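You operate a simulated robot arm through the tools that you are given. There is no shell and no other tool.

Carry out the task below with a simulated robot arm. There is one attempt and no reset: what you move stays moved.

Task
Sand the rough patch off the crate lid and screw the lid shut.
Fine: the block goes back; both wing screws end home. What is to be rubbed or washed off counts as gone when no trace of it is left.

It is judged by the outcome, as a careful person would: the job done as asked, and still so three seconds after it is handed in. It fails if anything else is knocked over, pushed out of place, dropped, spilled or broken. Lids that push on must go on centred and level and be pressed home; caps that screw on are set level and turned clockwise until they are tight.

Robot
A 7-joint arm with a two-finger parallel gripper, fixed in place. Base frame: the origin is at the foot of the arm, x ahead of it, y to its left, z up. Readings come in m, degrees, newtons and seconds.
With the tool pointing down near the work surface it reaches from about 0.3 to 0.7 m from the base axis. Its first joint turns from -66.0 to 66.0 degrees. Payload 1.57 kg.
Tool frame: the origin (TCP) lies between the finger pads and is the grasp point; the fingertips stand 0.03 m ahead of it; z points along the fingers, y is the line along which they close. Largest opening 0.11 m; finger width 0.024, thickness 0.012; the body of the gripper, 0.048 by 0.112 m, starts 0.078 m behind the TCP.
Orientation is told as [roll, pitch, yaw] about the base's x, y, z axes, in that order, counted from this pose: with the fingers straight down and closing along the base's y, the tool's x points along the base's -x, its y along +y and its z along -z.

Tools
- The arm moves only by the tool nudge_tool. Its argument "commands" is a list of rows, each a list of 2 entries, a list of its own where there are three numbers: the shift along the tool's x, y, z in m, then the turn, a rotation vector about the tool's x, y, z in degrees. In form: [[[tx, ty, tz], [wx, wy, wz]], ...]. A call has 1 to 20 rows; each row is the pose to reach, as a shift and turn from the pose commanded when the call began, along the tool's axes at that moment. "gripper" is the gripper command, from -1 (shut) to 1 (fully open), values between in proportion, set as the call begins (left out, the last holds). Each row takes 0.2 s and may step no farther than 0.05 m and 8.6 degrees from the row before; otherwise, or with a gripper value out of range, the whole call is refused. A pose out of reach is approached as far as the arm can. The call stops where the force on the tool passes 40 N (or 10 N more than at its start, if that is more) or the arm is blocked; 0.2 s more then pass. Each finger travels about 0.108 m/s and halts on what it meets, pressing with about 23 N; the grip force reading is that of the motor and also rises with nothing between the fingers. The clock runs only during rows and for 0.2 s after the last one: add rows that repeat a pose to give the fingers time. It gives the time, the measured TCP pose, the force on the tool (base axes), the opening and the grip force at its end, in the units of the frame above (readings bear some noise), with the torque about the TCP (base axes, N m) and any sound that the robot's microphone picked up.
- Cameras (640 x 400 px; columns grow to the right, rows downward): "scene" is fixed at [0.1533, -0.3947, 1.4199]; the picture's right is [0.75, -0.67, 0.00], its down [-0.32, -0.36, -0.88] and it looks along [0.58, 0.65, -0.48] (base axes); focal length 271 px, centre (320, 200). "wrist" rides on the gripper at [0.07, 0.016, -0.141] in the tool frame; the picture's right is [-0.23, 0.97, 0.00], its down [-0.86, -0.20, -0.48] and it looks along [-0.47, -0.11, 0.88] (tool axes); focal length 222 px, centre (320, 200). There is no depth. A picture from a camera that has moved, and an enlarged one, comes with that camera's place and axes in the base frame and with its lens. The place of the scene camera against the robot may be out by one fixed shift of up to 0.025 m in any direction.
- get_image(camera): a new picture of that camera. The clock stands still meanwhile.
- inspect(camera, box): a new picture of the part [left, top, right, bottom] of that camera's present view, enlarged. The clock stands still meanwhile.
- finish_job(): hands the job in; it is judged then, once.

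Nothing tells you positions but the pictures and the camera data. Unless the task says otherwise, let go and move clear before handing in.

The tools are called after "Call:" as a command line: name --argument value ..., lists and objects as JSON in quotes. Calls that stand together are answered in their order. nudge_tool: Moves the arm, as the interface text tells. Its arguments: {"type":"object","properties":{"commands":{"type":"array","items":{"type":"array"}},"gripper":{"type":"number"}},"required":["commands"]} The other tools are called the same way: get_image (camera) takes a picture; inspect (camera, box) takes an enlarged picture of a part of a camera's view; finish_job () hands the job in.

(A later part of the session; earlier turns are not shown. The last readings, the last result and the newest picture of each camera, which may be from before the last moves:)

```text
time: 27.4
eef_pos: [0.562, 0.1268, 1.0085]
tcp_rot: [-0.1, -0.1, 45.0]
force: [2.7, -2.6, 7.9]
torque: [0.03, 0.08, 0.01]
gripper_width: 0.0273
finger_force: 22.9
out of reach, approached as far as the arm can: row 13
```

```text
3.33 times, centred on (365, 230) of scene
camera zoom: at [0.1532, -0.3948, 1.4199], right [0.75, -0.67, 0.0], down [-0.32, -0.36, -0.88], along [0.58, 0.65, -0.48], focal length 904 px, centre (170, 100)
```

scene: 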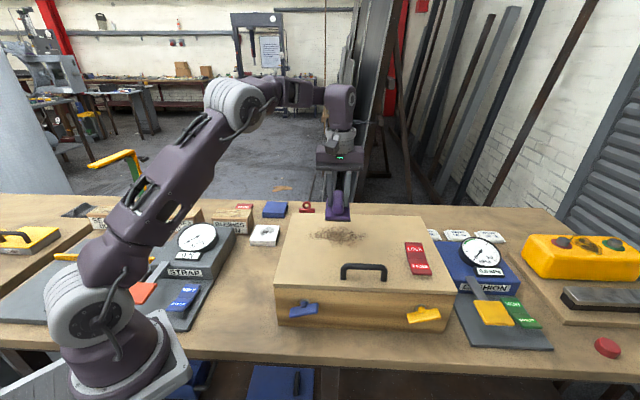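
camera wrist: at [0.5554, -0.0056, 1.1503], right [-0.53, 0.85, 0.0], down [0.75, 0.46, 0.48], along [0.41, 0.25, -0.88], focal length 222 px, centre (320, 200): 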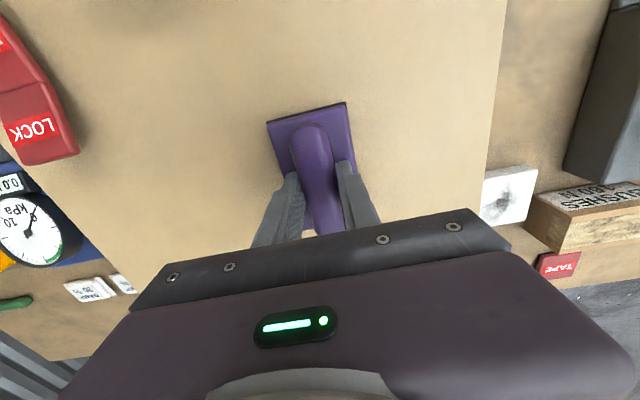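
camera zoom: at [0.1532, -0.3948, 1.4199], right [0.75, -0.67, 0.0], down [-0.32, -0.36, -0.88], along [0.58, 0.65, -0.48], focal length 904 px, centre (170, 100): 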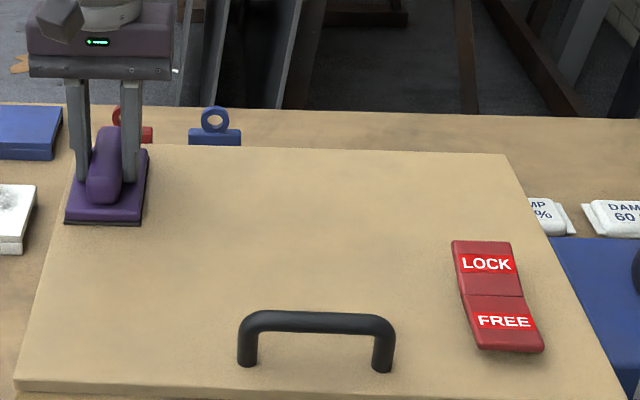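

Call:
inspect --camera "scene" --box '[295, 215, 385, 270]'

Call:
get_image --camera "wrist"

Call:
inspect --camera "wrist" --box '[130, 100, 290, 250]'

```text
7.11 times, centred on (340, 242) of scene
camera zoom: at [0.1532, -0.3948, 1.4199], right [0.75, -0.67, 0.0], down [-0.32, -0.36, -0.88], along [0.58, 0.65, -0.48], focal length 1929 px, centre (178, -102)
```

zoom: 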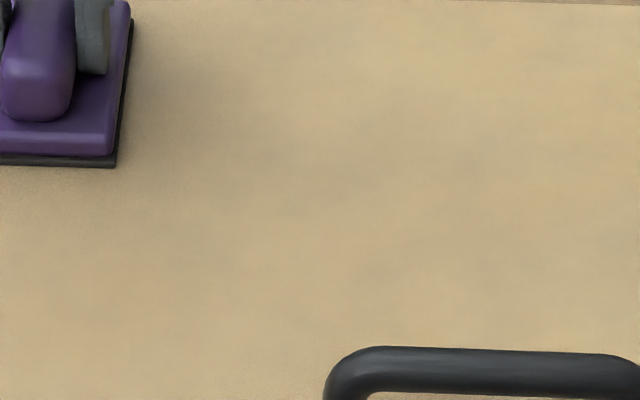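

```text
taken
camera wrist: at [0.5009, 0.0874, 1.1502], right [-0.53, 0.85, 0.0], down [0.75, 0.46, 0.48], along [0.41, 0.25, -0.88], focal length 222 px, centre (320, 200)
```

wrist: 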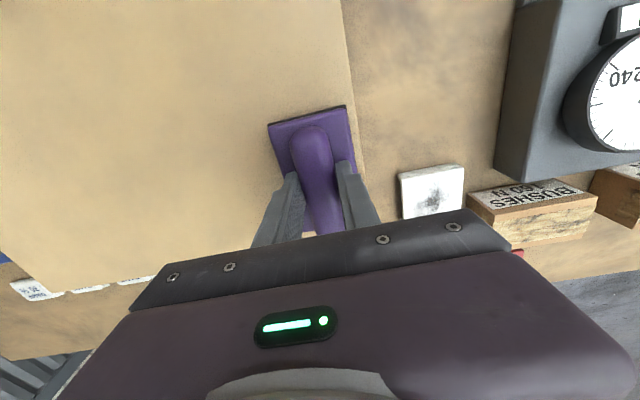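

```text
2.67 times, centred on (210, 175) of wrist
camera zoom: at [0.5009, 0.0874, 1.1502], right [-0.53, 0.85, 0.0], down [0.75, 0.46, 0.48], along [0.41, 0.25, -0.88], focal length 592 px, centre (613, 267)
```

zoom: 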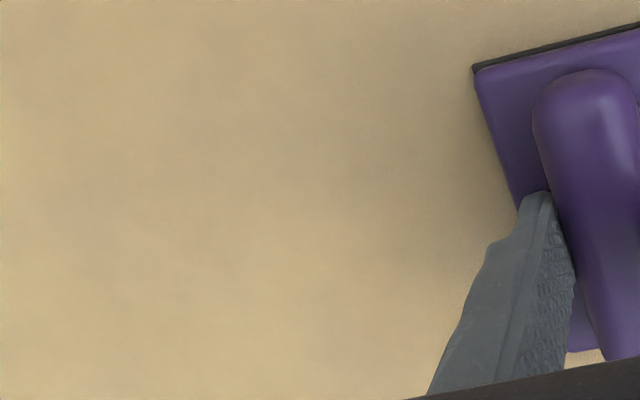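

The lid looks clean in both views. For certainty, I'll make one more full round of overlapping passes before leaving.

Call:
nudge_tool --commands '[[[0.004, -0.025, 0.0004], [0, 0, 0]], [[0.004, -0.055, 0.0004], [0, 0, 0]], [[0.004, -0.085, 0.0004], [0, 0, 0]], [[0.004, -0.115, 0.0004], [0, 0, 0]], [[0.004, -0.145, 0.0004], [0, 0, 0]], [[0.004, -0.17, 0.0004], [0, 0, 0]], [[0.008, -0.19, 0.0004], [0, 0, 0]], [[0.028, -0.2, 0.0004], [0, 0, 0]], [[0.028, -0.175, 0.0004], [0, 0, 0]], [[0.028, -0.145, 0.0004], [0, 0, 0]], [[0.028, -0.115, 0.0004], [0, 0, 0]], [[0.028, -0.085, 0.0004], [0, 0, 0]], [[0.028, -0.055, 0.0004], [0, 0, 0]], [[0.028, -0.025, 0.0004], [0, 0, 0]], [[0.028, -0.005, 0.0004], [0, 0, 0]], [[0.058, -0.015, 0.0004], [0, 0, 0]], [[0.063, -0.045, 0.0004], [0, 0, 0]], [[0.063, -0.075, 0.0004], [0, 0, 0]], [[0.063, -0.105, 0.0004], [0, 0, 0]], [[0.063, -0.135, 0.0004], [0, 0, 0]]]' --gripper -1

Call:
nudge_tool --commands '[[[0, -0.03, 0], [0, 0, 0]], [[0, -0.06, 0], [0, 0, 0]], [[0, -0.075, 0], [0, 0, 0]], [[-0.03, -0.07, 0], [0, 0, 0]], [[-0.05, -0.055, 0], [0, 0, 0]], [[-0.05, -0.03, 0], [0, 0, 0]], [[-0.05, 0, 0], [0, 0, 0]], [[-0.05, 0.03, 0], [0, 0, 0]], [[-0.05, 0.06, 0], [0, 0, 0]], [[-0.05, 0.09, 0], [0, 0, 0]], [[-0.03, 0.12, 0], [0, 0, 0]], [[-0.01, 0.09, 0], [0, 0, 0]], [[-0.01, 0.06, 0], [0, 0, 0]], [[-0.01, 0.03, 0], [0, 0, 0]], [[-0.01, 0, 0], [0, 0, 0]]]' --gripper -1

```text
time: 31.6
eef_pos: [0.6142, -0.0123, 1.0081]
tcp_rot: [0.0, -0.1, 45.0]
force: [-6.8, 5.0, 21.5]
torque: [0.13, 0.4, -0.08]
gripper_width: 0.0276
finger_force: 23.2
out of reach, approached as far as the arm can: row 7
```

```text
time: 32.6
eef_pos: [0.6845, -0.0442, 1.0086]
tcp_rot: [-1.3, 1.2, 45.1]
force: [-0.4, 3.0, 8.4]
torque: [0.25, 0.32, 0.02]
gripper_width: 0.0278
finger_force: 23.2
stopped in row 5: the force on the tool passed its limit at 44 N (the readings are from after the stop); the commanded pose is now the measured one
```

The arm hit its reach limit at the far corner and stopped, with a mild 8 N force. I'll lift the block straight off the lid and inspect the surface.

Call:
nudge_tool --commands '[[[0, 0, -0.01], [0, 0, 0]], [[0, 0, -0.03], [0, 0, 0]], [[0.01, 0.02, -0.06], [0, 0, 0]], [[0.02, 0.06, -0.08], [0, 0, 0]], [[0.03, 0.1, -0.08], [0, 0, 0]], [[0.03, 0.1, -0.08], [0, 0, 0]]]' --gripper -1

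Call:
inspect --camera "scene" --box '[285, 200, 445, 300]'

Call:
get_image --camera "wrist"

```text
time: 34.0
eef_pos: [0.5912, 0.0089, 1.0866]
tcp_rot: [-1.1, 1.2, 45.0]
force: [-0.4, 0.2, -1.0]
torque: [-0.01, 0.01, -0.01]
gripper_width: 0.0274
finger_force: 22.9
out of reach, approached as far as the arm can: row 2
```

```text
4.00 times, centred on (365, 250) of scene
camera zoom: at [0.1533, -0.3947, 1.4199], right [0.75, -0.67, 0.0], down [-0.32, -0.36, -0.88], along [0.58, 0.65, -0.48], focal length 1085 px, centre (140, 0)
```

zoom: 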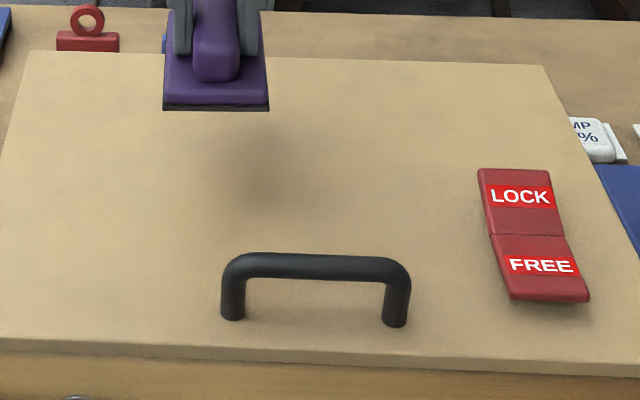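

```text
taken
camera wrist: at [0.53, -0.0265, 1.2301], right [-0.53, 0.85, -0.02], down [0.74, 0.48, 0.46], along [0.41, 0.23, -0.89], focal length 222 px, centre (320, 200)
```

wrist: 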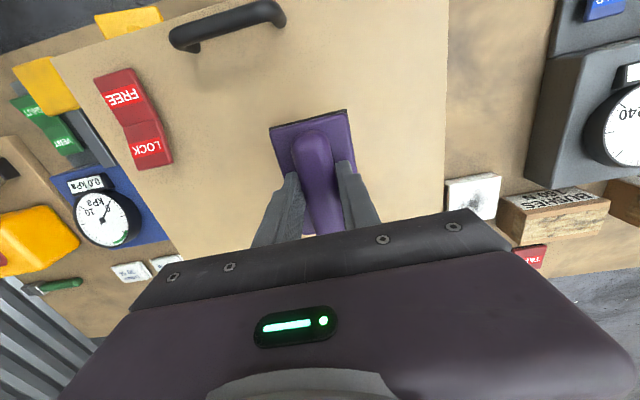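

The lid is clean everywhere in view. I'll check whether the block shifted in my grip compared to the pick-up view.

Call:
inspect --camera "wrist" --box '[230, 95, 410, 245]'

Call:
inspect --camera "wrist" --box '[130, 40, 270, 240]'

```text
2.67 times, centred on (320, 170) of wrist
camera zoom: at [0.53, -0.0265, 1.2301], right [-0.53, 0.85, -0.02], down [0.74, 0.48, 0.46], along [0.41, 0.23, -0.89], focal length 592 px, centre (320, 280)
```

zoom: 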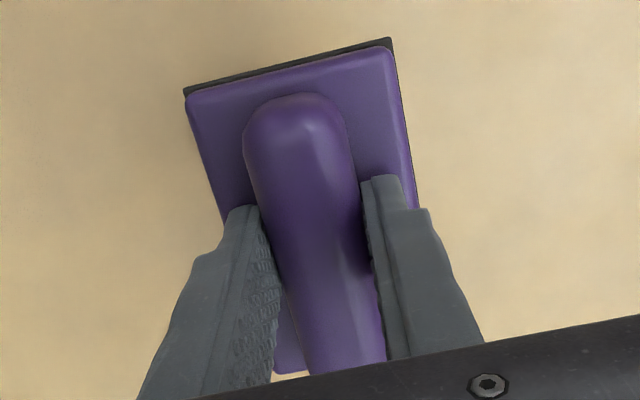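

```text
2.00 times, centred on (200, 140) of wrist
camera zoom: at [0.53, -0.0265, 1.2301], right [-0.53, 0.85, -0.02], down [0.74, 0.48, 0.46], along [0.41, 0.23, -0.89], focal length 444 px, centre (560, 320)
```

zoom: 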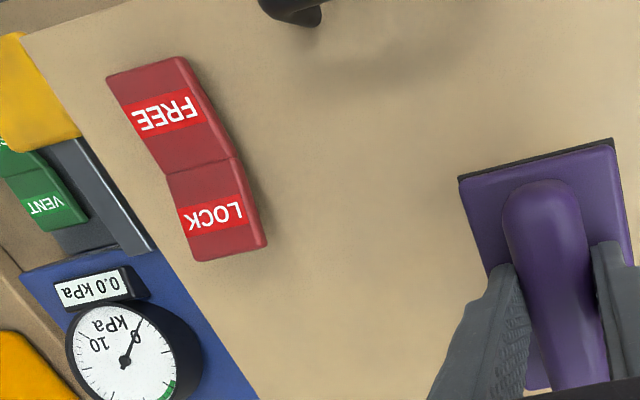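

The block slid about 8 mm along its handle, toward the back, during sanding; I'll compensate when putting it back. First I'll level the tool again, while clear of everything.

Call:
nudge_tool --commands '[[[0, 0, -0.01], [-1.15, -1.2, 0]], [[0, 0, -0.01], [-1.15, -1.2, 0]]]' --gripper -1

```text
time: 34.6
eef_pos: [0.5917, 0.0078, 1.0953]
tcp_rot: [0.0, 0.0, 45.2]
force: [-0.3, 0.4, -0.8]
torque: [-0.04, 0.0, -0.02]
gripper_width: 0.0275
finger_force: 23.5
```

Call:
nudge_tool --commands '[[[0.0106, 0.0413, 0], [0, 0, 0]], [[0.0211, 0.0825, 0], [0, 0, 0]], [[0.0317, 0.1238, 0], [0, 0, 0]], [[0.0423, 0.1651, 0], [0, 0, 0]], [[0.0528, 0.2063, 0], [0, 0, 0]], [[0.0634, 0.2476, 0], [0, 0, 0]], [[0.0634, 0.2476, 0], [0, 0, 0]]]' --gripper -1

Call:
get_image --camera "wrist"

Call:
inspect --camera "wrist" --box '[60, 150, 240, 300]'

Call:
inspect --camera "scene" --box '[285, 200, 445, 300]'

```text
time: 36.2
eef_pos: [0.3719, 0.138, 1.096]
tcp_rot: [0.1, 0.1, 45.2]
force: [-0.4, 1.0, -0.2]
torque: [-0.02, 0.0, 0.0]
gripper_width: 0.0275
finger_force: 22.7
```

```text
taken
camera wrist: at [0.3097, 0.099, 1.2386], right [-0.53, 0.85, 0.0], down [0.74, 0.47, 0.48], along [0.41, 0.25, -0.88], focal length 222 px, centre (320, 200)
```

wrist: 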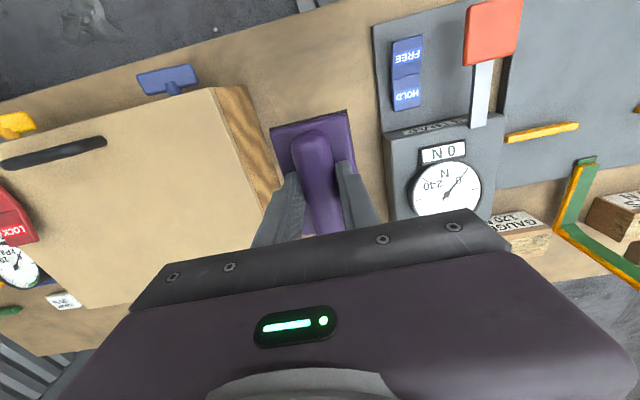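

```text
2.67 times, centred on (150, 225) of wrist
camera zoom: at [0.3097, 0.099, 1.2386], right [-0.53, 0.85, 0.0], down [0.74, 0.47, 0.48], along [0.41, 0.25, -0.88], focal length 592 px, centre (773, 133)
```

zoom: 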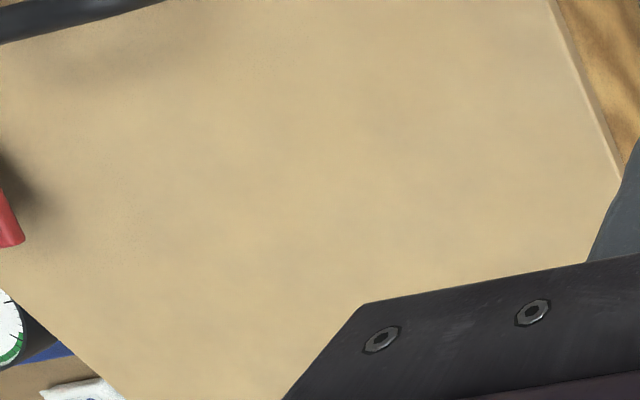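

```text
4.00 times, centred on (365, 250) of scene
camera zoom: at [0.1533, -0.3947, 1.4199], right [0.75, -0.67, 0.0], down [-0.32, -0.36, -0.88], along [0.58, 0.65, -0.48], focal length 1085 px, centre (140, 0)
```

zoom: 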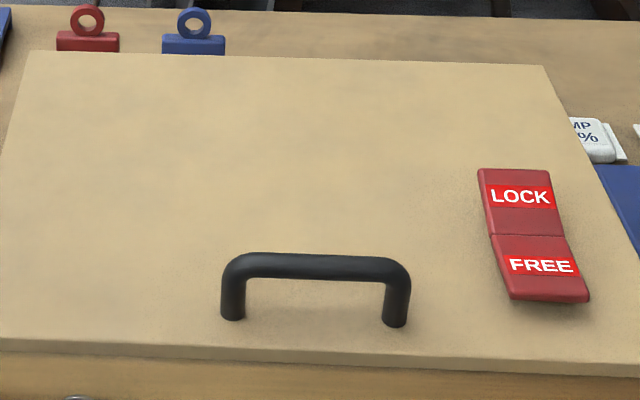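

The lid is spotless from both cameras. I'll now lower the block to just above its original spot.

Call:
nudge_tool --commands '[[[0, 0, 0.045], [0, 0, 0]], [[0, 0, 0.09], [0, 0, 0]], [[0, 0, 0.135], [0, 0, 0]], [[0, 0, 0.175], [0, 0, 0]], [[0, 0, 0.205], [0, 0, 0]], [[0, 0, 0.215], [0, 0, 0]], [[0, 0, 0.215], [0, 0, 0]]]' --gripper -1

Call:
inspect --camera "scene" --box '[210, 255, 290, 315]'

Call:
inspect --camera "wrist" --box '[230, 95, 410, 245]'

```text
time: 37.8
eef_pos: [0.3712, 0.1361, 0.8809]
tcp_rot: [0.0, 0.0, 45.1]
force: [-0.2, -0.9, -1.5]
torque: [0.01, 0.02, 0.03]
gripper_width: 0.0272
finger_force: 22.9
```

```text
6.67 times, centred on (250, 285) of scene
camera zoom: at [0.1533, -0.3947, 1.4199], right [0.75, -0.67, 0.0], down [-0.32, -0.36, -0.88], along [0.58, 0.65, -0.48], focal length 1809 px, centre (787, -367)
```

zoom: 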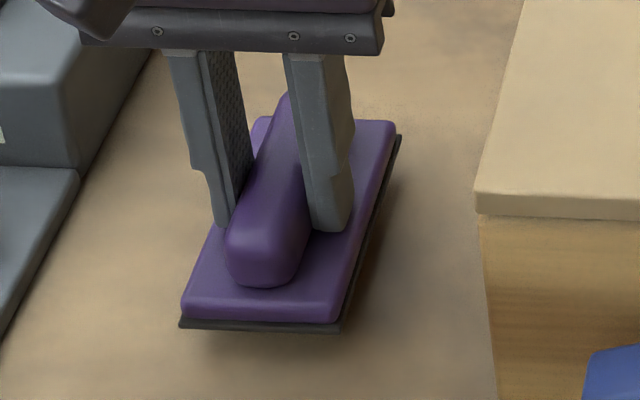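

```text
2.67 times, centred on (320, 170) of wrist
camera zoom: at [0.3104, 0.0976, 1.0231], right [-0.53, 0.85, 0.0], down [0.74, 0.47, 0.48], along [0.41, 0.25, -0.88], focal length 592 px, centre (320, 280)
```

zoom: 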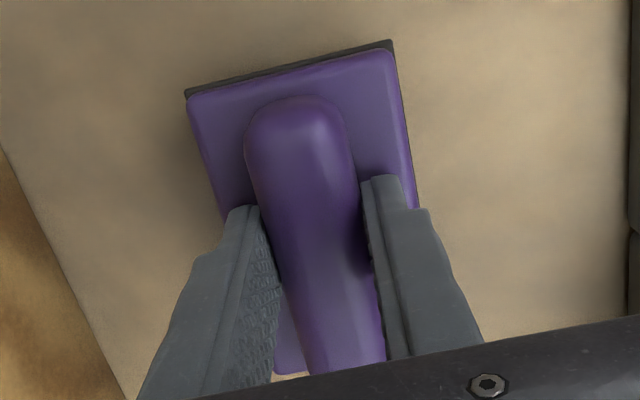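

Projected down, the block's corners should line up with its original footprint in the scene view to within about 1 mm. I'll lower it the remaining centimetre, gently.

Call:
nudge_tool --commands '[[[0, 0, 0.005], [0, 0, 0]], [[0, 0, 0.009], [0, 0, 0]], [[0, 0, 0.011], [0, 0, 0]], [[0, 0, 0.011], [0, 0, 0]]]' --gripper -1

Call:
inspect --camera "scene" --box '[210, 255, 290, 315]'

```text
time: 38.8
eef_pos: [0.3712, 0.1371, 0.8703]
tcp_rot: [0.0, 0.0, 45.3]
force: [0.3, -0.5, -1.8]
torque: [-0.03, 0.03, -0.02]
gripper_width: 0.0273
finger_force: 23.0
```

```text
6.67 times, centred on (250, 285) of scene
camera zoom: at [0.1533, -0.3947, 1.4199], right [0.75, -0.67, 0.0], down [-0.32, -0.36, -0.88], along [0.58, 0.65, -0.48], focal length 1809 px, centre (787, -367)
```

zoom: 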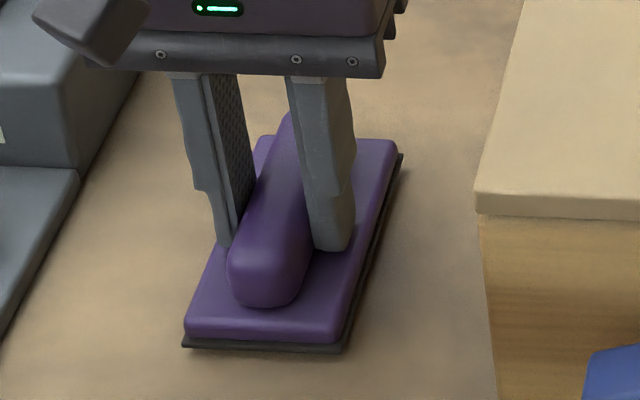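

Call:
nudge_tool --commands '[[[0, -0.0012, 0.001], [0, 0, 0]], [[0, -0.0012, 0.002], [0, 0, 0]], [[0, -0.0012, 0.002], [0, 0, 0]]]' --gripper -1

Call:
nudge_tool --commands '[[[0, 0, 0.0007], [0, 0, 0]], [[0, 0, 0.0014], [0, 0, 0]]]' --gripper -1

```text
time: 39.6
eef_pos: [0.3707, 0.1348, 0.8681]
tcp_rot: [0.0, 0.0, 45.3]
force: [0.4, -0.3, -0.9]
torque: [-0.04, 0.01, 0.0]
gripper_width: 0.0272
finger_force: 22.5
```

```text
time: 40.2
eef_pos: [0.3718, 0.137, 0.8681]
tcp_rot: [0.0, 0.0, 45.2]
force: [1.1, 0.7, -1.5]
torque: [-0.03, 0.02, 0.03]
gripper_width: 0.0273
finger_force: 23.4
```

Call:
nudge_tool --commands '[[[0, 0, 0.0007], [0, 0, 0]], [[0, 0, 0.0014], [0, 0, 0]]]' --gripper -1

Call:
inspect --camera "scene" --box '[210, 255, 290, 315]'

```text
time: 40.8
eef_pos: [0.3716, 0.1348, 0.8653]
tcp_rot: [0.0, -0.1, 45.2]
force: [0.1, 0.1, -1.1]
torque: [0.0, -0.01, -0.01]
gripper_width: 0.0274
finger_force: 23.0
```

```text
6.67 times, centred on (250, 285) of scene
camera zoom: at [0.1533, -0.3947, 1.4199], right [0.75, -0.67, 0.0], down [-0.32, -0.36, -0.88], along [0.58, 0.65, -0.48], focal length 1809 px, centre (787, -367)
```

zoom: 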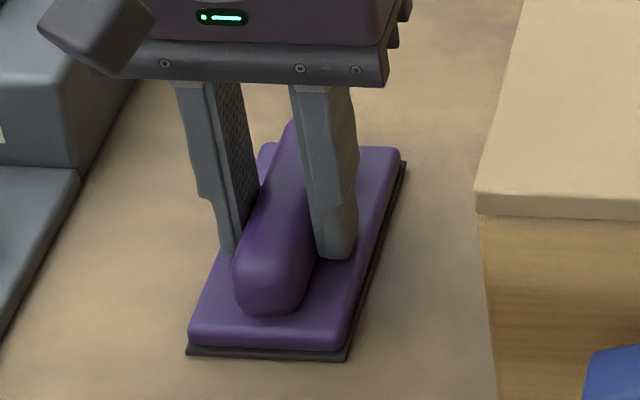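

Call:
nudge_tool --commands '[[[-0.002, 0, 0.0005], [0, 0, 0]], [[-0.002, 0, 0.001], [0, 0, 0]], [[-0.002, 0, 0.001], [0, 0, 0]]]' --gripper -1

Call:
nudge_tool --commands '[[[0, 0, 0.0005], [0, 0, 0]], [[0, 0, 0.001], [0, 0, 0]]]' --gripper -1

Call:
inspect --camera "scene" --box '[210, 255, 290, 315]'

```text
time: 41.6
eef_pos: [0.374, 0.137, 0.8648]
tcp_rot: [0.0, 0.0, 45.1]
force: [-0.7, 0.2, 12.3]
torque: [-0.49, 0.5, -0.01]
gripper_width: 0.0273
finger_force: 22.7
```

```text
time: 42.3
eef_pos: [0.3737, 0.1393, 0.864]
tcp_rot: [0.0, 0.0, 45.2]
force: [-4.8, -0.4, 12.2]
torque: [-0.02, 0.13, -0.01]
gripper_width: 0.0275
finger_force: 23.2
stopped in row 2: the force on the tool passed its limit at 42 N (the readings are from after the stop); the commanded pose is now the measured one
```

```text
6.67 times, centred on (250, 285) of scene
camera zoom: at [0.1531, -0.3947, 1.42], right [0.75, -0.67, 0.0], down [-0.32, -0.36, -0.88], along [0.58, 0.65, -0.48], focal length 1809 px, centre (787, -367)
```

zoom: 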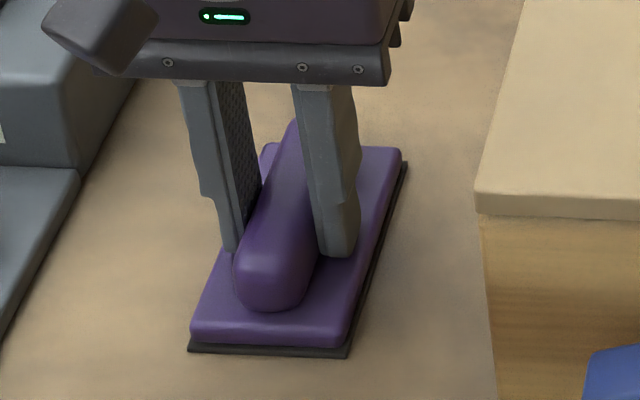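

The block sits on the table within about 1 mm of its original footprint. I'll ease off the pressure, open the fingers, and rise straight up.

Call:
nudge_tool --commands '[[[0, 0, -0.0008], [0, 0, 0]]]' --gripper -1

Call:
nudge_tool --commands '[[[0, 0, 0], [0, 0, 0]], [[0, 0, 0], [0, 0, 0]], [[0, 0, -0.001], [0, 0, 0]]]' --gripper 0.2

Call:
inspect --camera "scene" --box '[210, 255, 290, 315]'

```text
time: 42.7
eef_pos: [0.373, 0.1383, 0.8647]
tcp_rot: [-0.1, 0.0, 45.2]
force: [-0.1, 0.9, -2.2]
torque: [0.01, 0.03, 0.02]
gripper_width: 0.0275
finger_force: 22.9
```

```text
time: 43.5
eef_pos: [0.3728, 0.1385, 0.8643]
tcp_rot: [-0.1, 0.1, 45.2]
force: [-0.5, -0.3, -1.1]
torque: [-0.04, -0.01, 0.0]
gripper_width: 0.0661
finger_force: 0.1
```

```text
6.67 times, centred on (250, 285) of scene
camera zoom: at [0.1533, -0.3947, 1.4199], right [0.75, -0.67, 0.0], down [-0.32, -0.36, -0.88], along [0.58, 0.65, -0.48], focal length 1809 px, centre (787, -367)
```

zoom: 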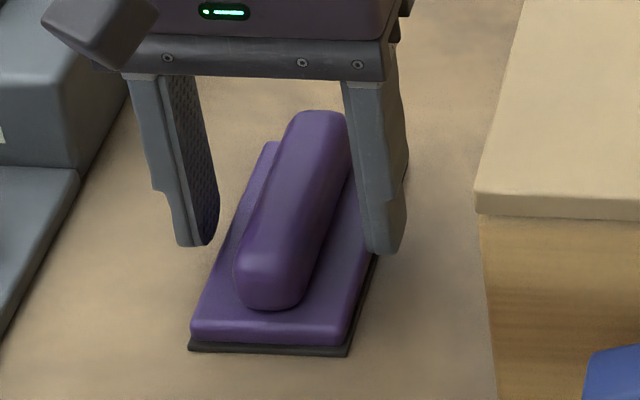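

The block is back and released. I'll rise clear and then turn to the screws.

Call:
nudge_tool --commands '[[[0, 0, -0.02], [0, 0, 0]], [[0, 0, -0.06], [0, 0, 0]], [[0, 0, -0.1], [0, 0, 0]], [[0, 0, -0.14], [0, 0, 0]], [[0, 0, -0.18], [0, 0, 0]], [[0, 0, -0.22], [0, 0, 0]], [[0, 0, -0.22], [0, 0, 0]]]' --gripper 0.2

Call:
inspect --camera "scene" --box '[210, 255, 290, 315]'

Call:
inspect --camera "scene" --box '[280, 290, 340, 330]'

Call:
inspect --camera "scene" --box '[395, 295, 455, 335]'

Call:
get_image --camera "wrist"

```text
time: 45.1
eef_pos: [0.3742, 0.136, 1.0861]
tcp_rot: [0.0, 0.1, 45.2]
force: [0.0, -1.0, 0.3]
torque: [0.03, 0.0, 0.0]
gripper_width: 0.0661
finger_force: 0.1
```

```text
6.67 times, centred on (250, 285) of scene
camera zoom: at [0.1533, -0.3947, 1.4199], right [0.75, -0.67, 0.0], down [-0.32, -0.36, -0.88], along [0.58, 0.65, -0.48], focal length 1809 px, centre (787, -367)
```

zoom: 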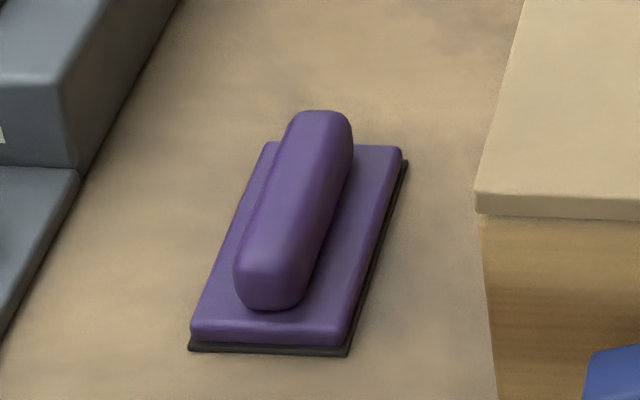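

```text
10.00 times, centred on (310, 310) of scene
camera zoom: at [0.1533, -0.3947, 1.4199], right [0.75, -0.67, 0.0], down [-0.32, -0.36, -0.88], along [0.58, 0.65, -0.48], focal length 2713 px, centre (420, -900)
```

zoom: 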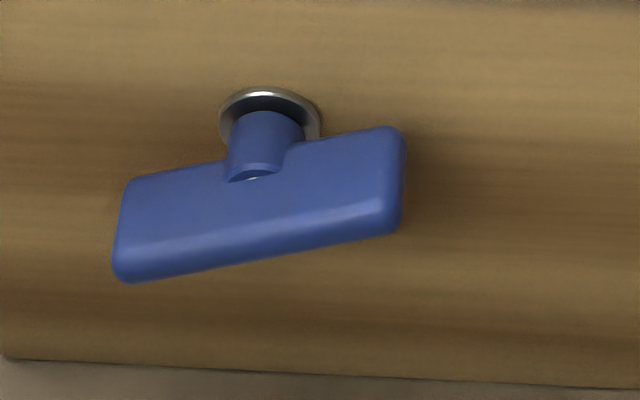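

```text
10.00 times, centred on (425, 315) of scene
camera zoom: at [0.1533, -0.3947, 1.4199], right [0.75, -0.67, 0.0], down [-0.32, -0.36, -0.88], along [0.58, 0.65, -0.48], focal length 2713 px, centre (-730, -950)
```

zoom: 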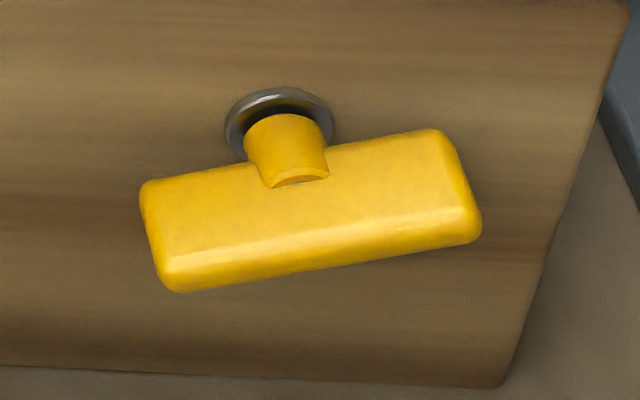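

```text
taken
camera wrist: at [0.3123, 0.0971, 1.2274], right [-0.53, 0.85, 0.0], down [0.74, 0.47, 0.48], along [0.41, 0.25, -0.88], focal length 222 px, centre (320, 200)
```

wrist: 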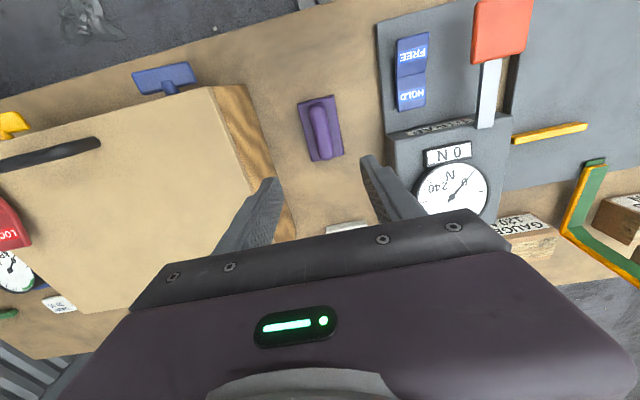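

The block is back in place and the lid is clean. The wings are flat plates about 65 × 22 × 10 mm, and the screw axes sit at about z 0.91, level with the table and pointing into the crate. I'll move to a staging point in front of the blue screw, still high up, with the gripper vertical.

Call:
nudge_tool --commands '[[[0.03, -0.0282, -0.0035], [0, 0, 0]], [[0.06, -0.0563, -0.007], [0, 0, 0]], [[0.09, -0.0845, -0.0105], [0, 0, 0]], [[0.12, -0.1127, -0.014], [0, 0, 0]], [[0.15, -0.1408, -0.014], [0, 0, 0]], [[0.1803, -0.169, -0.014], [0, 0, 0]], [[0.1803, -0.169, -0.014], [0, 0, 0]]]' --gripper 0

Call:
get_image --camera "scene"

Call:
get_image --camera "wrist"

```text
time: 46.7
eef_pos: [0.3661, -0.1097, 1.098]
tcp_rot: [0.0, 0.1, 45.1]
force: [-0.6, 0.0, 0.1]
torque: [0.01, 0.0, 0.01]
gripper_width: 0.055
finger_force: 0.1
```

```text
taken
```

scene: 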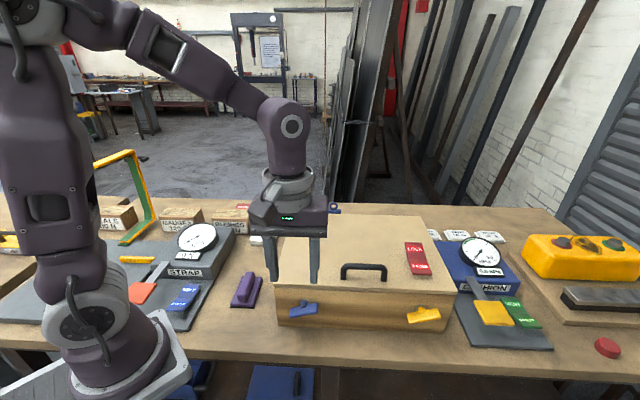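

```text
taken
camera wrist: at [0.3039, -0.148, 1.2404], right [-0.53, 0.85, 0.0], down [0.74, 0.47, 0.48], along [0.41, 0.25, -0.88], focal length 222 px, centre (320, 200)
```

wrist: 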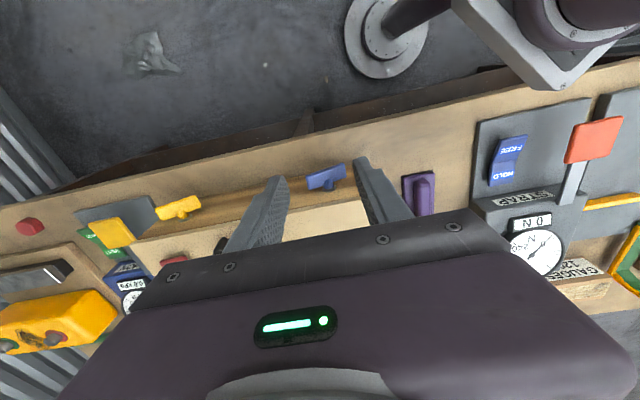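

Both screws are visible from here. I'll zoom in on each to fix their axis positions and angles before tilting the tool.

Call:
inspect --camera "wrist" --box '[290, 150, 370, 200]'

Call:
inspect --camera "wrist" --box '[140, 180, 220, 230]'

```text
8.00 times, centred on (330, 175) of wrist
camera zoom: at [0.3039, -0.148, 1.2404], right [-0.53, 0.85, 0.0], down [0.74, 0.47, 0.48], along [0.41, 0.25, -0.88], focal length 1777 px, centre (240, 400)
```

zoom: 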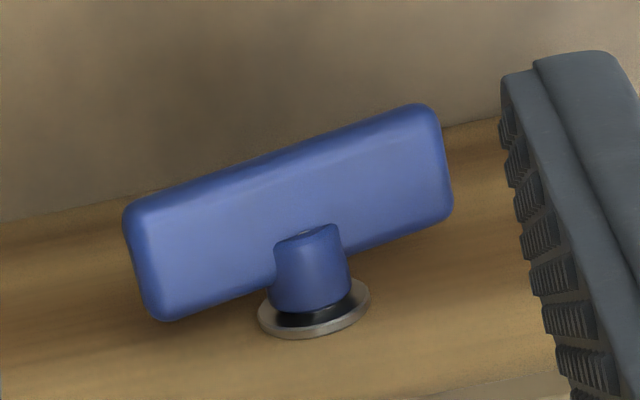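

```text
8.00 times, centred on (180, 205) of wrist
camera zoom: at [0.3039, -0.148, 1.2404], right [-0.53, 0.85, 0.0], down [0.74, 0.47, 0.48], along [0.41, 0.25, -0.88], focal length 1777 px, centre (1440, 160)
```

zoom: 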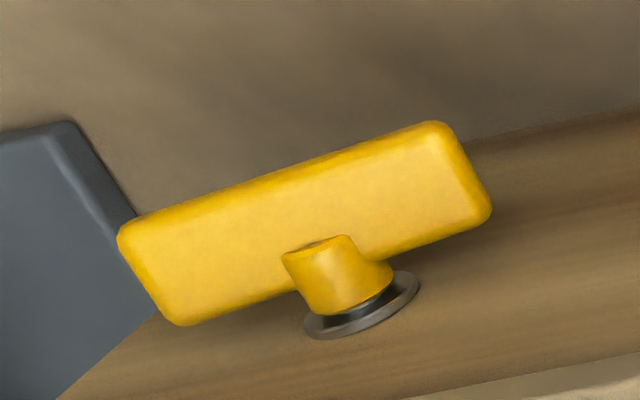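

The blue screw axis comes out at a ≈ 0.070 m and the yellow at a ≈ 0.330 m along the crate front, both at z ≈ 0.907. A black thread gap shows behind each wing, so they're not home. I'll start tilting the tool toward horizontal, halfway first.

Call:
nudge_tool --commands '[[[0, 0, 0], [0, -8, 0]], [[0, 0, 0], [0, -16, 0]], [[0, 0, 0], [0, -24, 0]], [[0, 0, 0], [0, -32, 0]], [[0, 0, 0], [0, -40, 0]], [[0, 0, 0], [0, -45, 0]], [[0, 0, 0], [0, -45, 0]]]' --gripper 0

Call:
get_image --camera "scene"

Call:
get_image --camera "wrist"

```text
time: 48.3
eef_pos: [0.3654, -0.1082, 1.0989]
tcp_rot: [0.0, -45.1, 45.2]
force: [-0.1, 0.1, 0.1]
torque: [0.02, 0.02, 0.03]
gripper_width: 0.055
finger_force: 0.1
```

```text
taken
```

scene: 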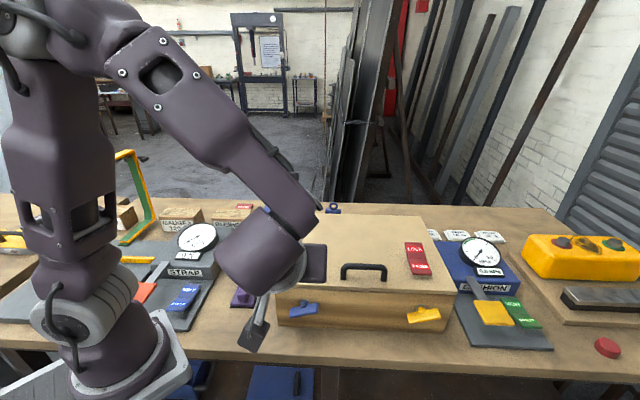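

```text
taken
camera wrist: at [0.2489, -0.2042, 1.1506], right [-0.58, 0.8, 0.16], down [0.33, 0.05, 0.94], along [0.75, 0.6, -0.29], focal length 222 px, centre (320, 200)
```

wrist: 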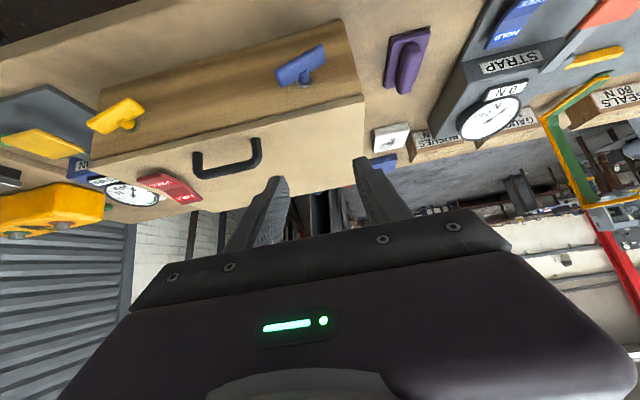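

The tilt is going smoothly. I'll continue to fully horizontal.

Call:
nudge_tool --commands '[[[0, 0, 0], [0, -8, 0]], [[0, 0, 0], [0, -16, 0]], [[0, 0, 0], [0, -24, 0]], [[0, 0, 0], [0, -32, 0]], [[0, 0, 0], [0, -40, 0]], [[0, 0, 0], [0, -45, 0]], [[0, 0, 0], [0, -45, 0]]]' --gripper 0

Call:
get_image --camera "scene"

Call:
get_image --camera "wrist"

```text
time: 49.9
eef_pos: [0.3673, -0.1092, 1.101]
tcp_rot: [-174.1, -89.9, -140.7]
force: [-0.2, -0.3, -0.1]
torque: [-0.03, -0.02, -0.02]
gripper_width: 0.0546
finger_force: 0.2
```

```text
taken
```

scene: 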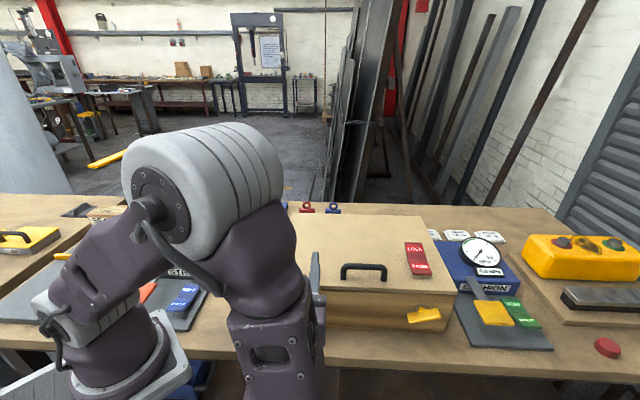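

```text
taken
camera wrist: at [0.2551, -0.1988, 1.0305], right [-0.69, 0.69, 0.23], down [-0.2, -0.48, 0.85], along [0.7, 0.55, 0.47], focal length 222 px, centre (320, 200)
```

wrist: 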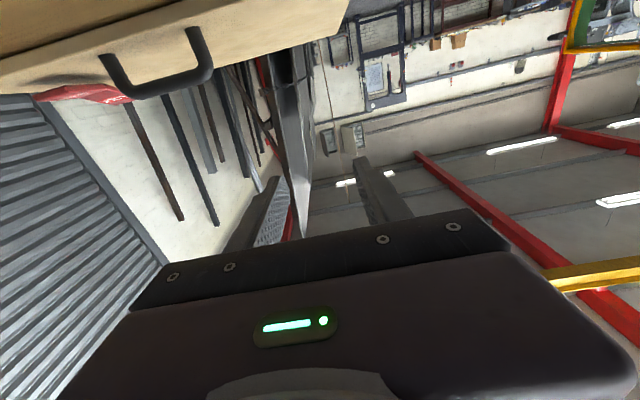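

The tool is now horizontal, pointing into the crate. Next I'll roll it about its own axis so that the fingers close vertically across the wing, taking the counter-clockwise side so there's plenty of clockwise travel left.

Call:
nudge_tool --commands '[[[0, 0, 0], [0, 0, -8.5]], [[0, 0, 0], [0, 0, -17]], [[0, 0, 0], [0, 0, -25.5]], [[0, 0, 0], [0, 0, -34]], [[0, 0, 0], [0, 0, -42.5]], [[0, 0, 0], [0, 0, -51]], [[0, 0, 0], [0, 0, -59.5]], [[0, 0, 0], [0, 0, -68]], [[0, 0, 0], [0, 0, -76.5]], [[0, 0, 0], [0, 0, -85]], [[0, 0, 0], [0, 0, -93.5]], [[0, 0, 0], [0, 0, -102]], [[0, 0, 0], [0, 0, -102]]]' --gripper 0

Call:
get_image --camera "scene"

Call:
get_image --camera "wrist"

```text
time: 52.7
eef_pos: [0.538, -0.3312, 1.2459]
tcp_rot: [-89.2, 9.9, 136.5]
force: [-0.8, 1.0, 1.0]
torque: [-0.01, 0.03, -0.01]
gripper_width: 0.0553
finger_force: 0.0
out of reach, approached as far as the arm can: row 1, 2, 3, 4, 5, 6, 7, 8, 9, 10, 11, 12, 13
```

```text
taken
```

scene: 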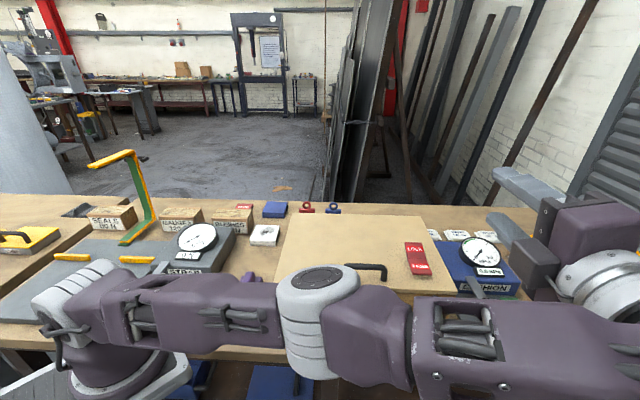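

```text
taken
camera wrist: at [0.491, -0.4837, 1.2452], right [-0.05, 0.03, -1.0], down [-0.96, 0.26, 0.05], along [0.26, 0.97, 0.01], focal length 222 px, centre (320, 200)
```

wrist: 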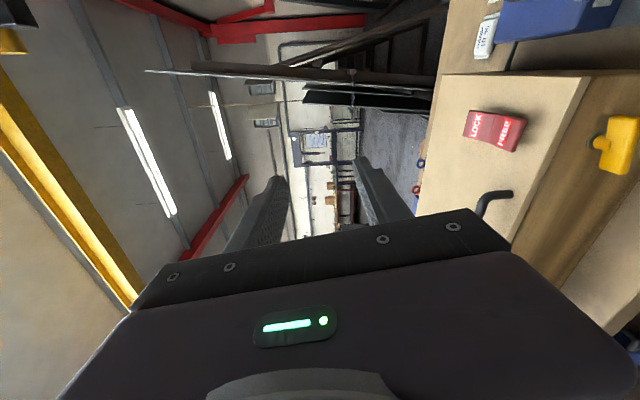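

That roll direction runs into a joint limit: the arm kept the orientation but drifted away from the crate to (0.54, -0.33, 1.25). Nothing has been touched as far as I can see. I'll make one small upward move to learn how the arm responds from here.

Call:
nudge_tool --commands '[[[0, -0.02, 0], [0, 0, 0]]]' --gripper 0

Call:
get_image --camera "scene"

```text
time: 53.1
eef_pos: [0.5381, -0.3305, 1.2589]
tcp_rot: [-89.8, 10.9, 135.9]
force: [-0.1, -0.9, 0.7]
torque: [-0.03, 0.01, 0.0]
gripper_width: 0.0549
finger_force: 0.1
out of reach, approached as far as the arm can: row 1
```

```text
taken
```

scene: 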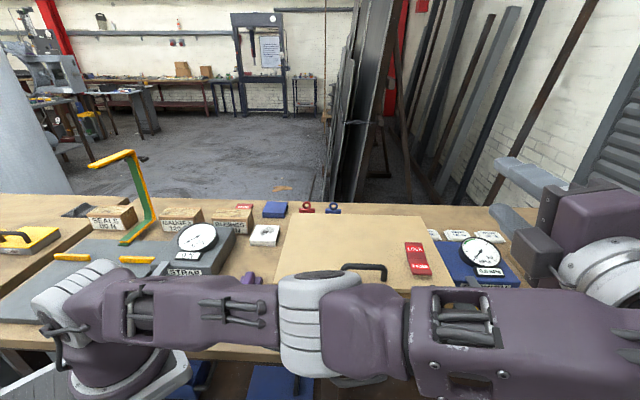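

Call:
nudge_tool --commands '[[[0, 0, 0], [0, 0, 8.5]], [[0, 0, 0], [0, 0, 17]], [[0, 0, 0], [0, 0, 25.5]], [[0, 0, 0], [0, 0, 34]]]' --gripper 0

Call:
get_image --camera "scene"

```text
time: 54.1
eef_pos: [0.5336, -0.3342, 1.2576]
tcp_rot: [-90.1, -22.1, 135.2]
force: [0.9, -0.6, -0.7]
torque: [-0.01, 0.04, 0.03]
gripper_width: 0.0547
finger_force: 0.0
```

```text
taken
```

scene: 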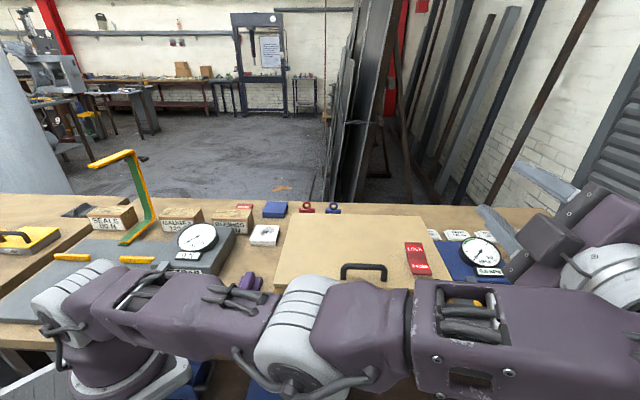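

The arm holds its actual pose after such a stop, and this spot is comfortably reachable. The better choice is the other roll direction (tool x pointing left), which sits mid-range for the wrist, so I'll roll that way here in free space.

Call:
nudge_tool --commands '[[[0, 0, 0], [0, 0, 8.5]], [[0, 0, 0], [0, 0, 17]], [[0, 0, 0], [0, 0, 25.5]], [[0, 0, 0], [0, 0, 34]], [[0, 0, 0], [0, 0, 42.5]], [[0, 0, 0], [0, 0, 51]], [[0, 0, 0], [0, 0, 59.5]], [[0, 0, 0], [0, 0, 68]], [[0, 0, 0], [0, 0, 76.5]], [[0, 0, 0], [0, 0, 85]], [[0, 0, 0], [0, 0, 93.5]], [[0, 0, 0], [0, 0, 102]], [[0, 0, 0], [0, 0, 110.5]], [[0, 0, 0], [0, 0, 119]], [[0, 0, 0], [0, 0, 127.5]], [[0, 0, 0], [0, 0, 136]], [[0, 0, 0], [0, 0, 144]], [[0, 0, 0], [0, 0, 144]]]' --gripper 0

Call:
get_image --camera "scene"

Call:
get_image --camera "wrist"

```text
time: 57.9
eef_pos: [0.5333, -0.3352, 1.2561]
tcp_rot: [89.9, -13.9, -44.8]
force: [0.2, -1.1, -1.7]
torque: [0.0, -0.03, -0.02]
gripper_width: 0.055
finger_force: 0.1
```

```text
taken
```

scene: 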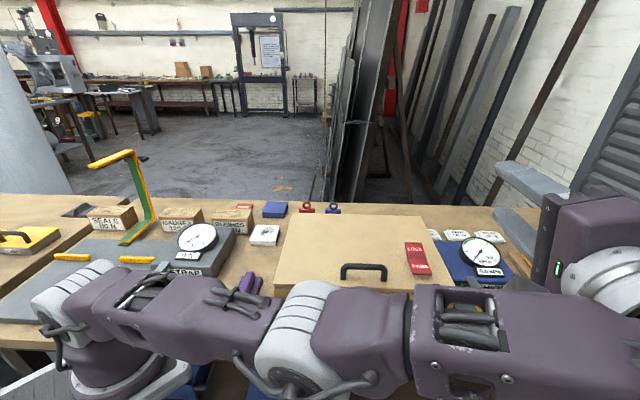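

```text
taken
camera wrist: at [0.3823, -0.3859, 1.2562], right [-0.01, 0.01, 1.0], down [0.29, -0.96, 0.01], along [0.96, 0.29, 0.01], focal length 222 px, centre (320, 200)
```

wrist: 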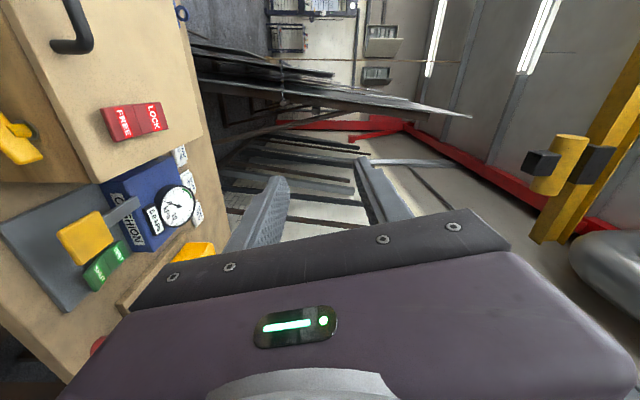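

The full half-turn of wrist roll works here, and the tool now points into the crate with the fingers closing across the wing angle. I'm at a ≈ 0.344, 0.13 m in front of the crate, near the yellow screw. I'll descend in stages and watch the elbow.

Call:
nudge_tool --commands '[[[0.009, -0.0364, 0], [0, 0, 0]], [[0.018, -0.0728, 0], [0, 0, 0]], [[0.027, -0.1092, 0], [0, 0, 0]], [[0.036, -0.1457, 0], [0, 0, 0]], [[0.036, -0.1457, 0], [0, 0, 0]]]' --gripper 0

Call:
get_image --camera "scene"

Call:
get_image --camera "wrist"

```text
time: 59.1
eef_pos: [0.5334, -0.3364, 1.1068]
tcp_rot: [90.1, -14.1, -44.8]
force: [0.0, 0.8, -0.1]
torque: [-0.01, 0.0, 0.01]
gripper_width: 0.0548
finger_force: 0.0
```

```text
taken
```

scene: 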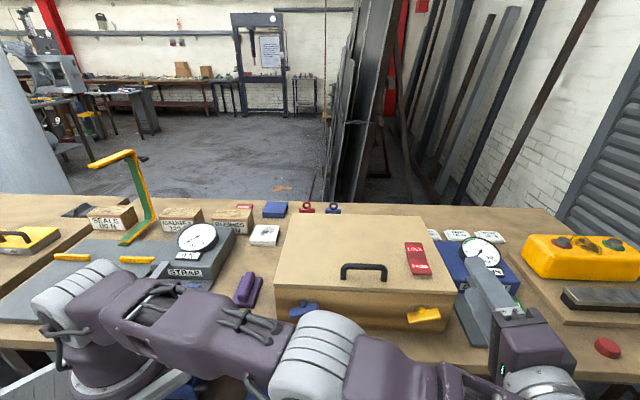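

```text
taken
camera wrist: at [0.3821, -0.3872, 1.1068], right [-0.01, 0.01, 1.0], down [0.29, -0.96, 0.01], along [0.96, 0.29, 0.01], focal length 222 px, centre (320, 200)
```

wrist: 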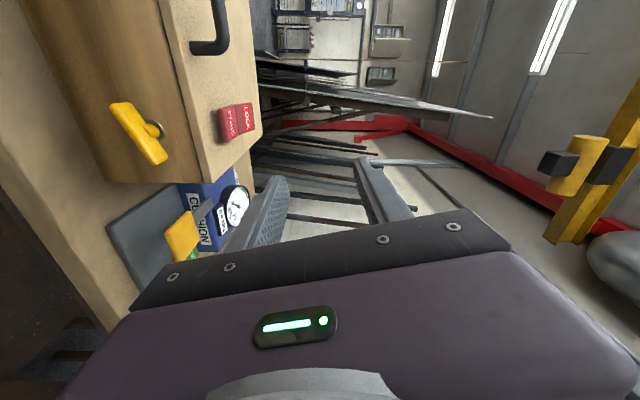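

Call:
nudge_tool --commands '[[[0.009, -0.0364, 0], [0, 0, 0]], [[0.018, -0.0728, 0], [0, 0, 0]], [[0.027, -0.1092, 0], [0, 0, 0]], [[0.036, -0.1457, 0], [0, 0, 0]], [[0.036, -0.1457, 0], [0, 0, 0]]]' --gripper 0

Call:
get_image --camera "scene"

Call:
get_image --camera "wrist"

```text
time: 60.3
eef_pos: [0.5358, -0.3368, 0.9859]
tcp_rot: [90.0, -14.1, -44.9]
force: [0.1, -0.2, 0.3]
torque: [-0.02, -0.01, 0.01]
gripper_width: 0.0549
finger_force: 0.0
out of reach, approached as far as the arm can: row 4, 5
```

```text
taken
```

scene: 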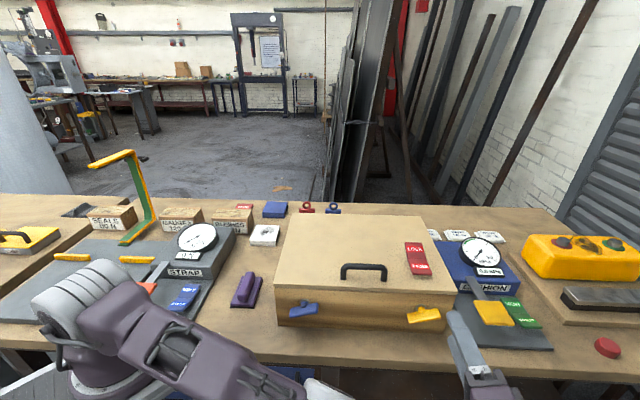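

```text
taken
camera wrist: at [0.3839, -0.3863, 0.9853], right [-0.01, 0.01, 1.0], down [0.28, -0.96, 0.01], along [0.96, 0.28, 0.01], focal length 222 px, centre (320, 200)
```

wrist: 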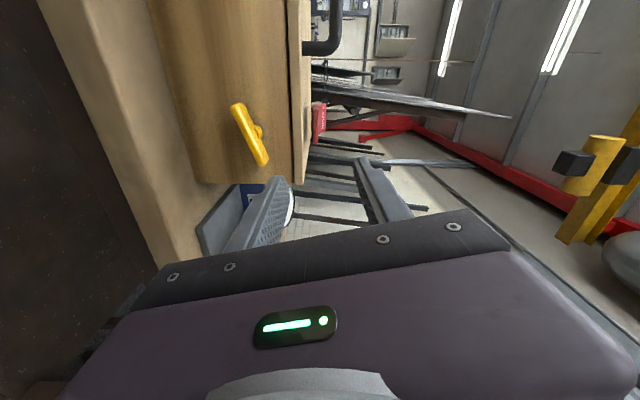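

The descent ran out of reach at z 0.986, because the arm is nearly straight this far out. Moving 4 cm closer to the crate shortens the reach, so I'll do that and try descending again in small steps.

Call:
nudge_tool --commands '[[[0.0126, 0.0031, 0.02], [0, 0, 0]], [[0.0126, 0.0031, 0.04], [0, 0, 0]], [[0.0126, 0.0031, 0.04], [0, 0, 0]]]' --gripper 0

Call:
nudge_tool --commands '[[[0.0048, -0.0194, 0], [0, 0, 0]], [[0.0096, -0.0388, 0], [0, 0, 0]], [[0.0096, -0.0388, 0], [0, 0, 0]]]' --gripper 0

Call:
get_image --camera "scene"

Call:
get_image --camera "wrist"

```text
time: 61.1
eef_pos: [0.5532, -0.2994, 0.9861]
tcp_rot: [90.0, -14.0, -44.9]
force: [0.8, -0.6, -0.3]
torque: [-0.05, 0.01, 0.02]
gripper_width: 0.0549
finger_force: 0.1
```

```text
time: 61.9
eef_pos: [0.5531, -0.2982, 0.946]
tcp_rot: [89.9, -14.0, -44.8]
force: [-0.3, 0.3, -0.3]
torque: [0.02, 0.02, 0.0]
gripper_width: 0.0552
finger_force: 0.0
```

```text
taken
```

scene: 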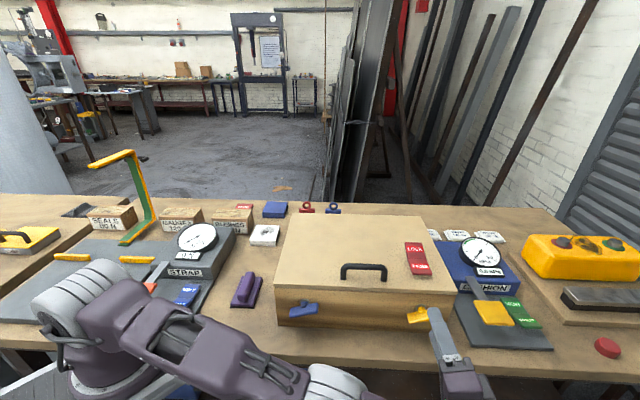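

```text
taken
camera wrist: at [0.4025, -0.349, 0.9452], right [-0.01, 0.01, 1.0], down [0.29, -0.96, 0.01], along [0.96, 0.29, 0.01], focal length 222 px, centre (320, 200)
```

wrist: 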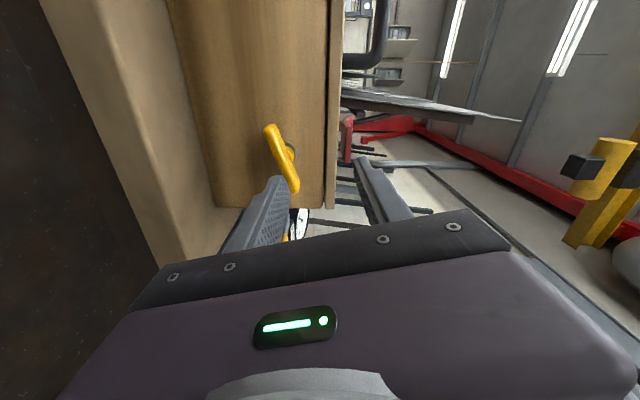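

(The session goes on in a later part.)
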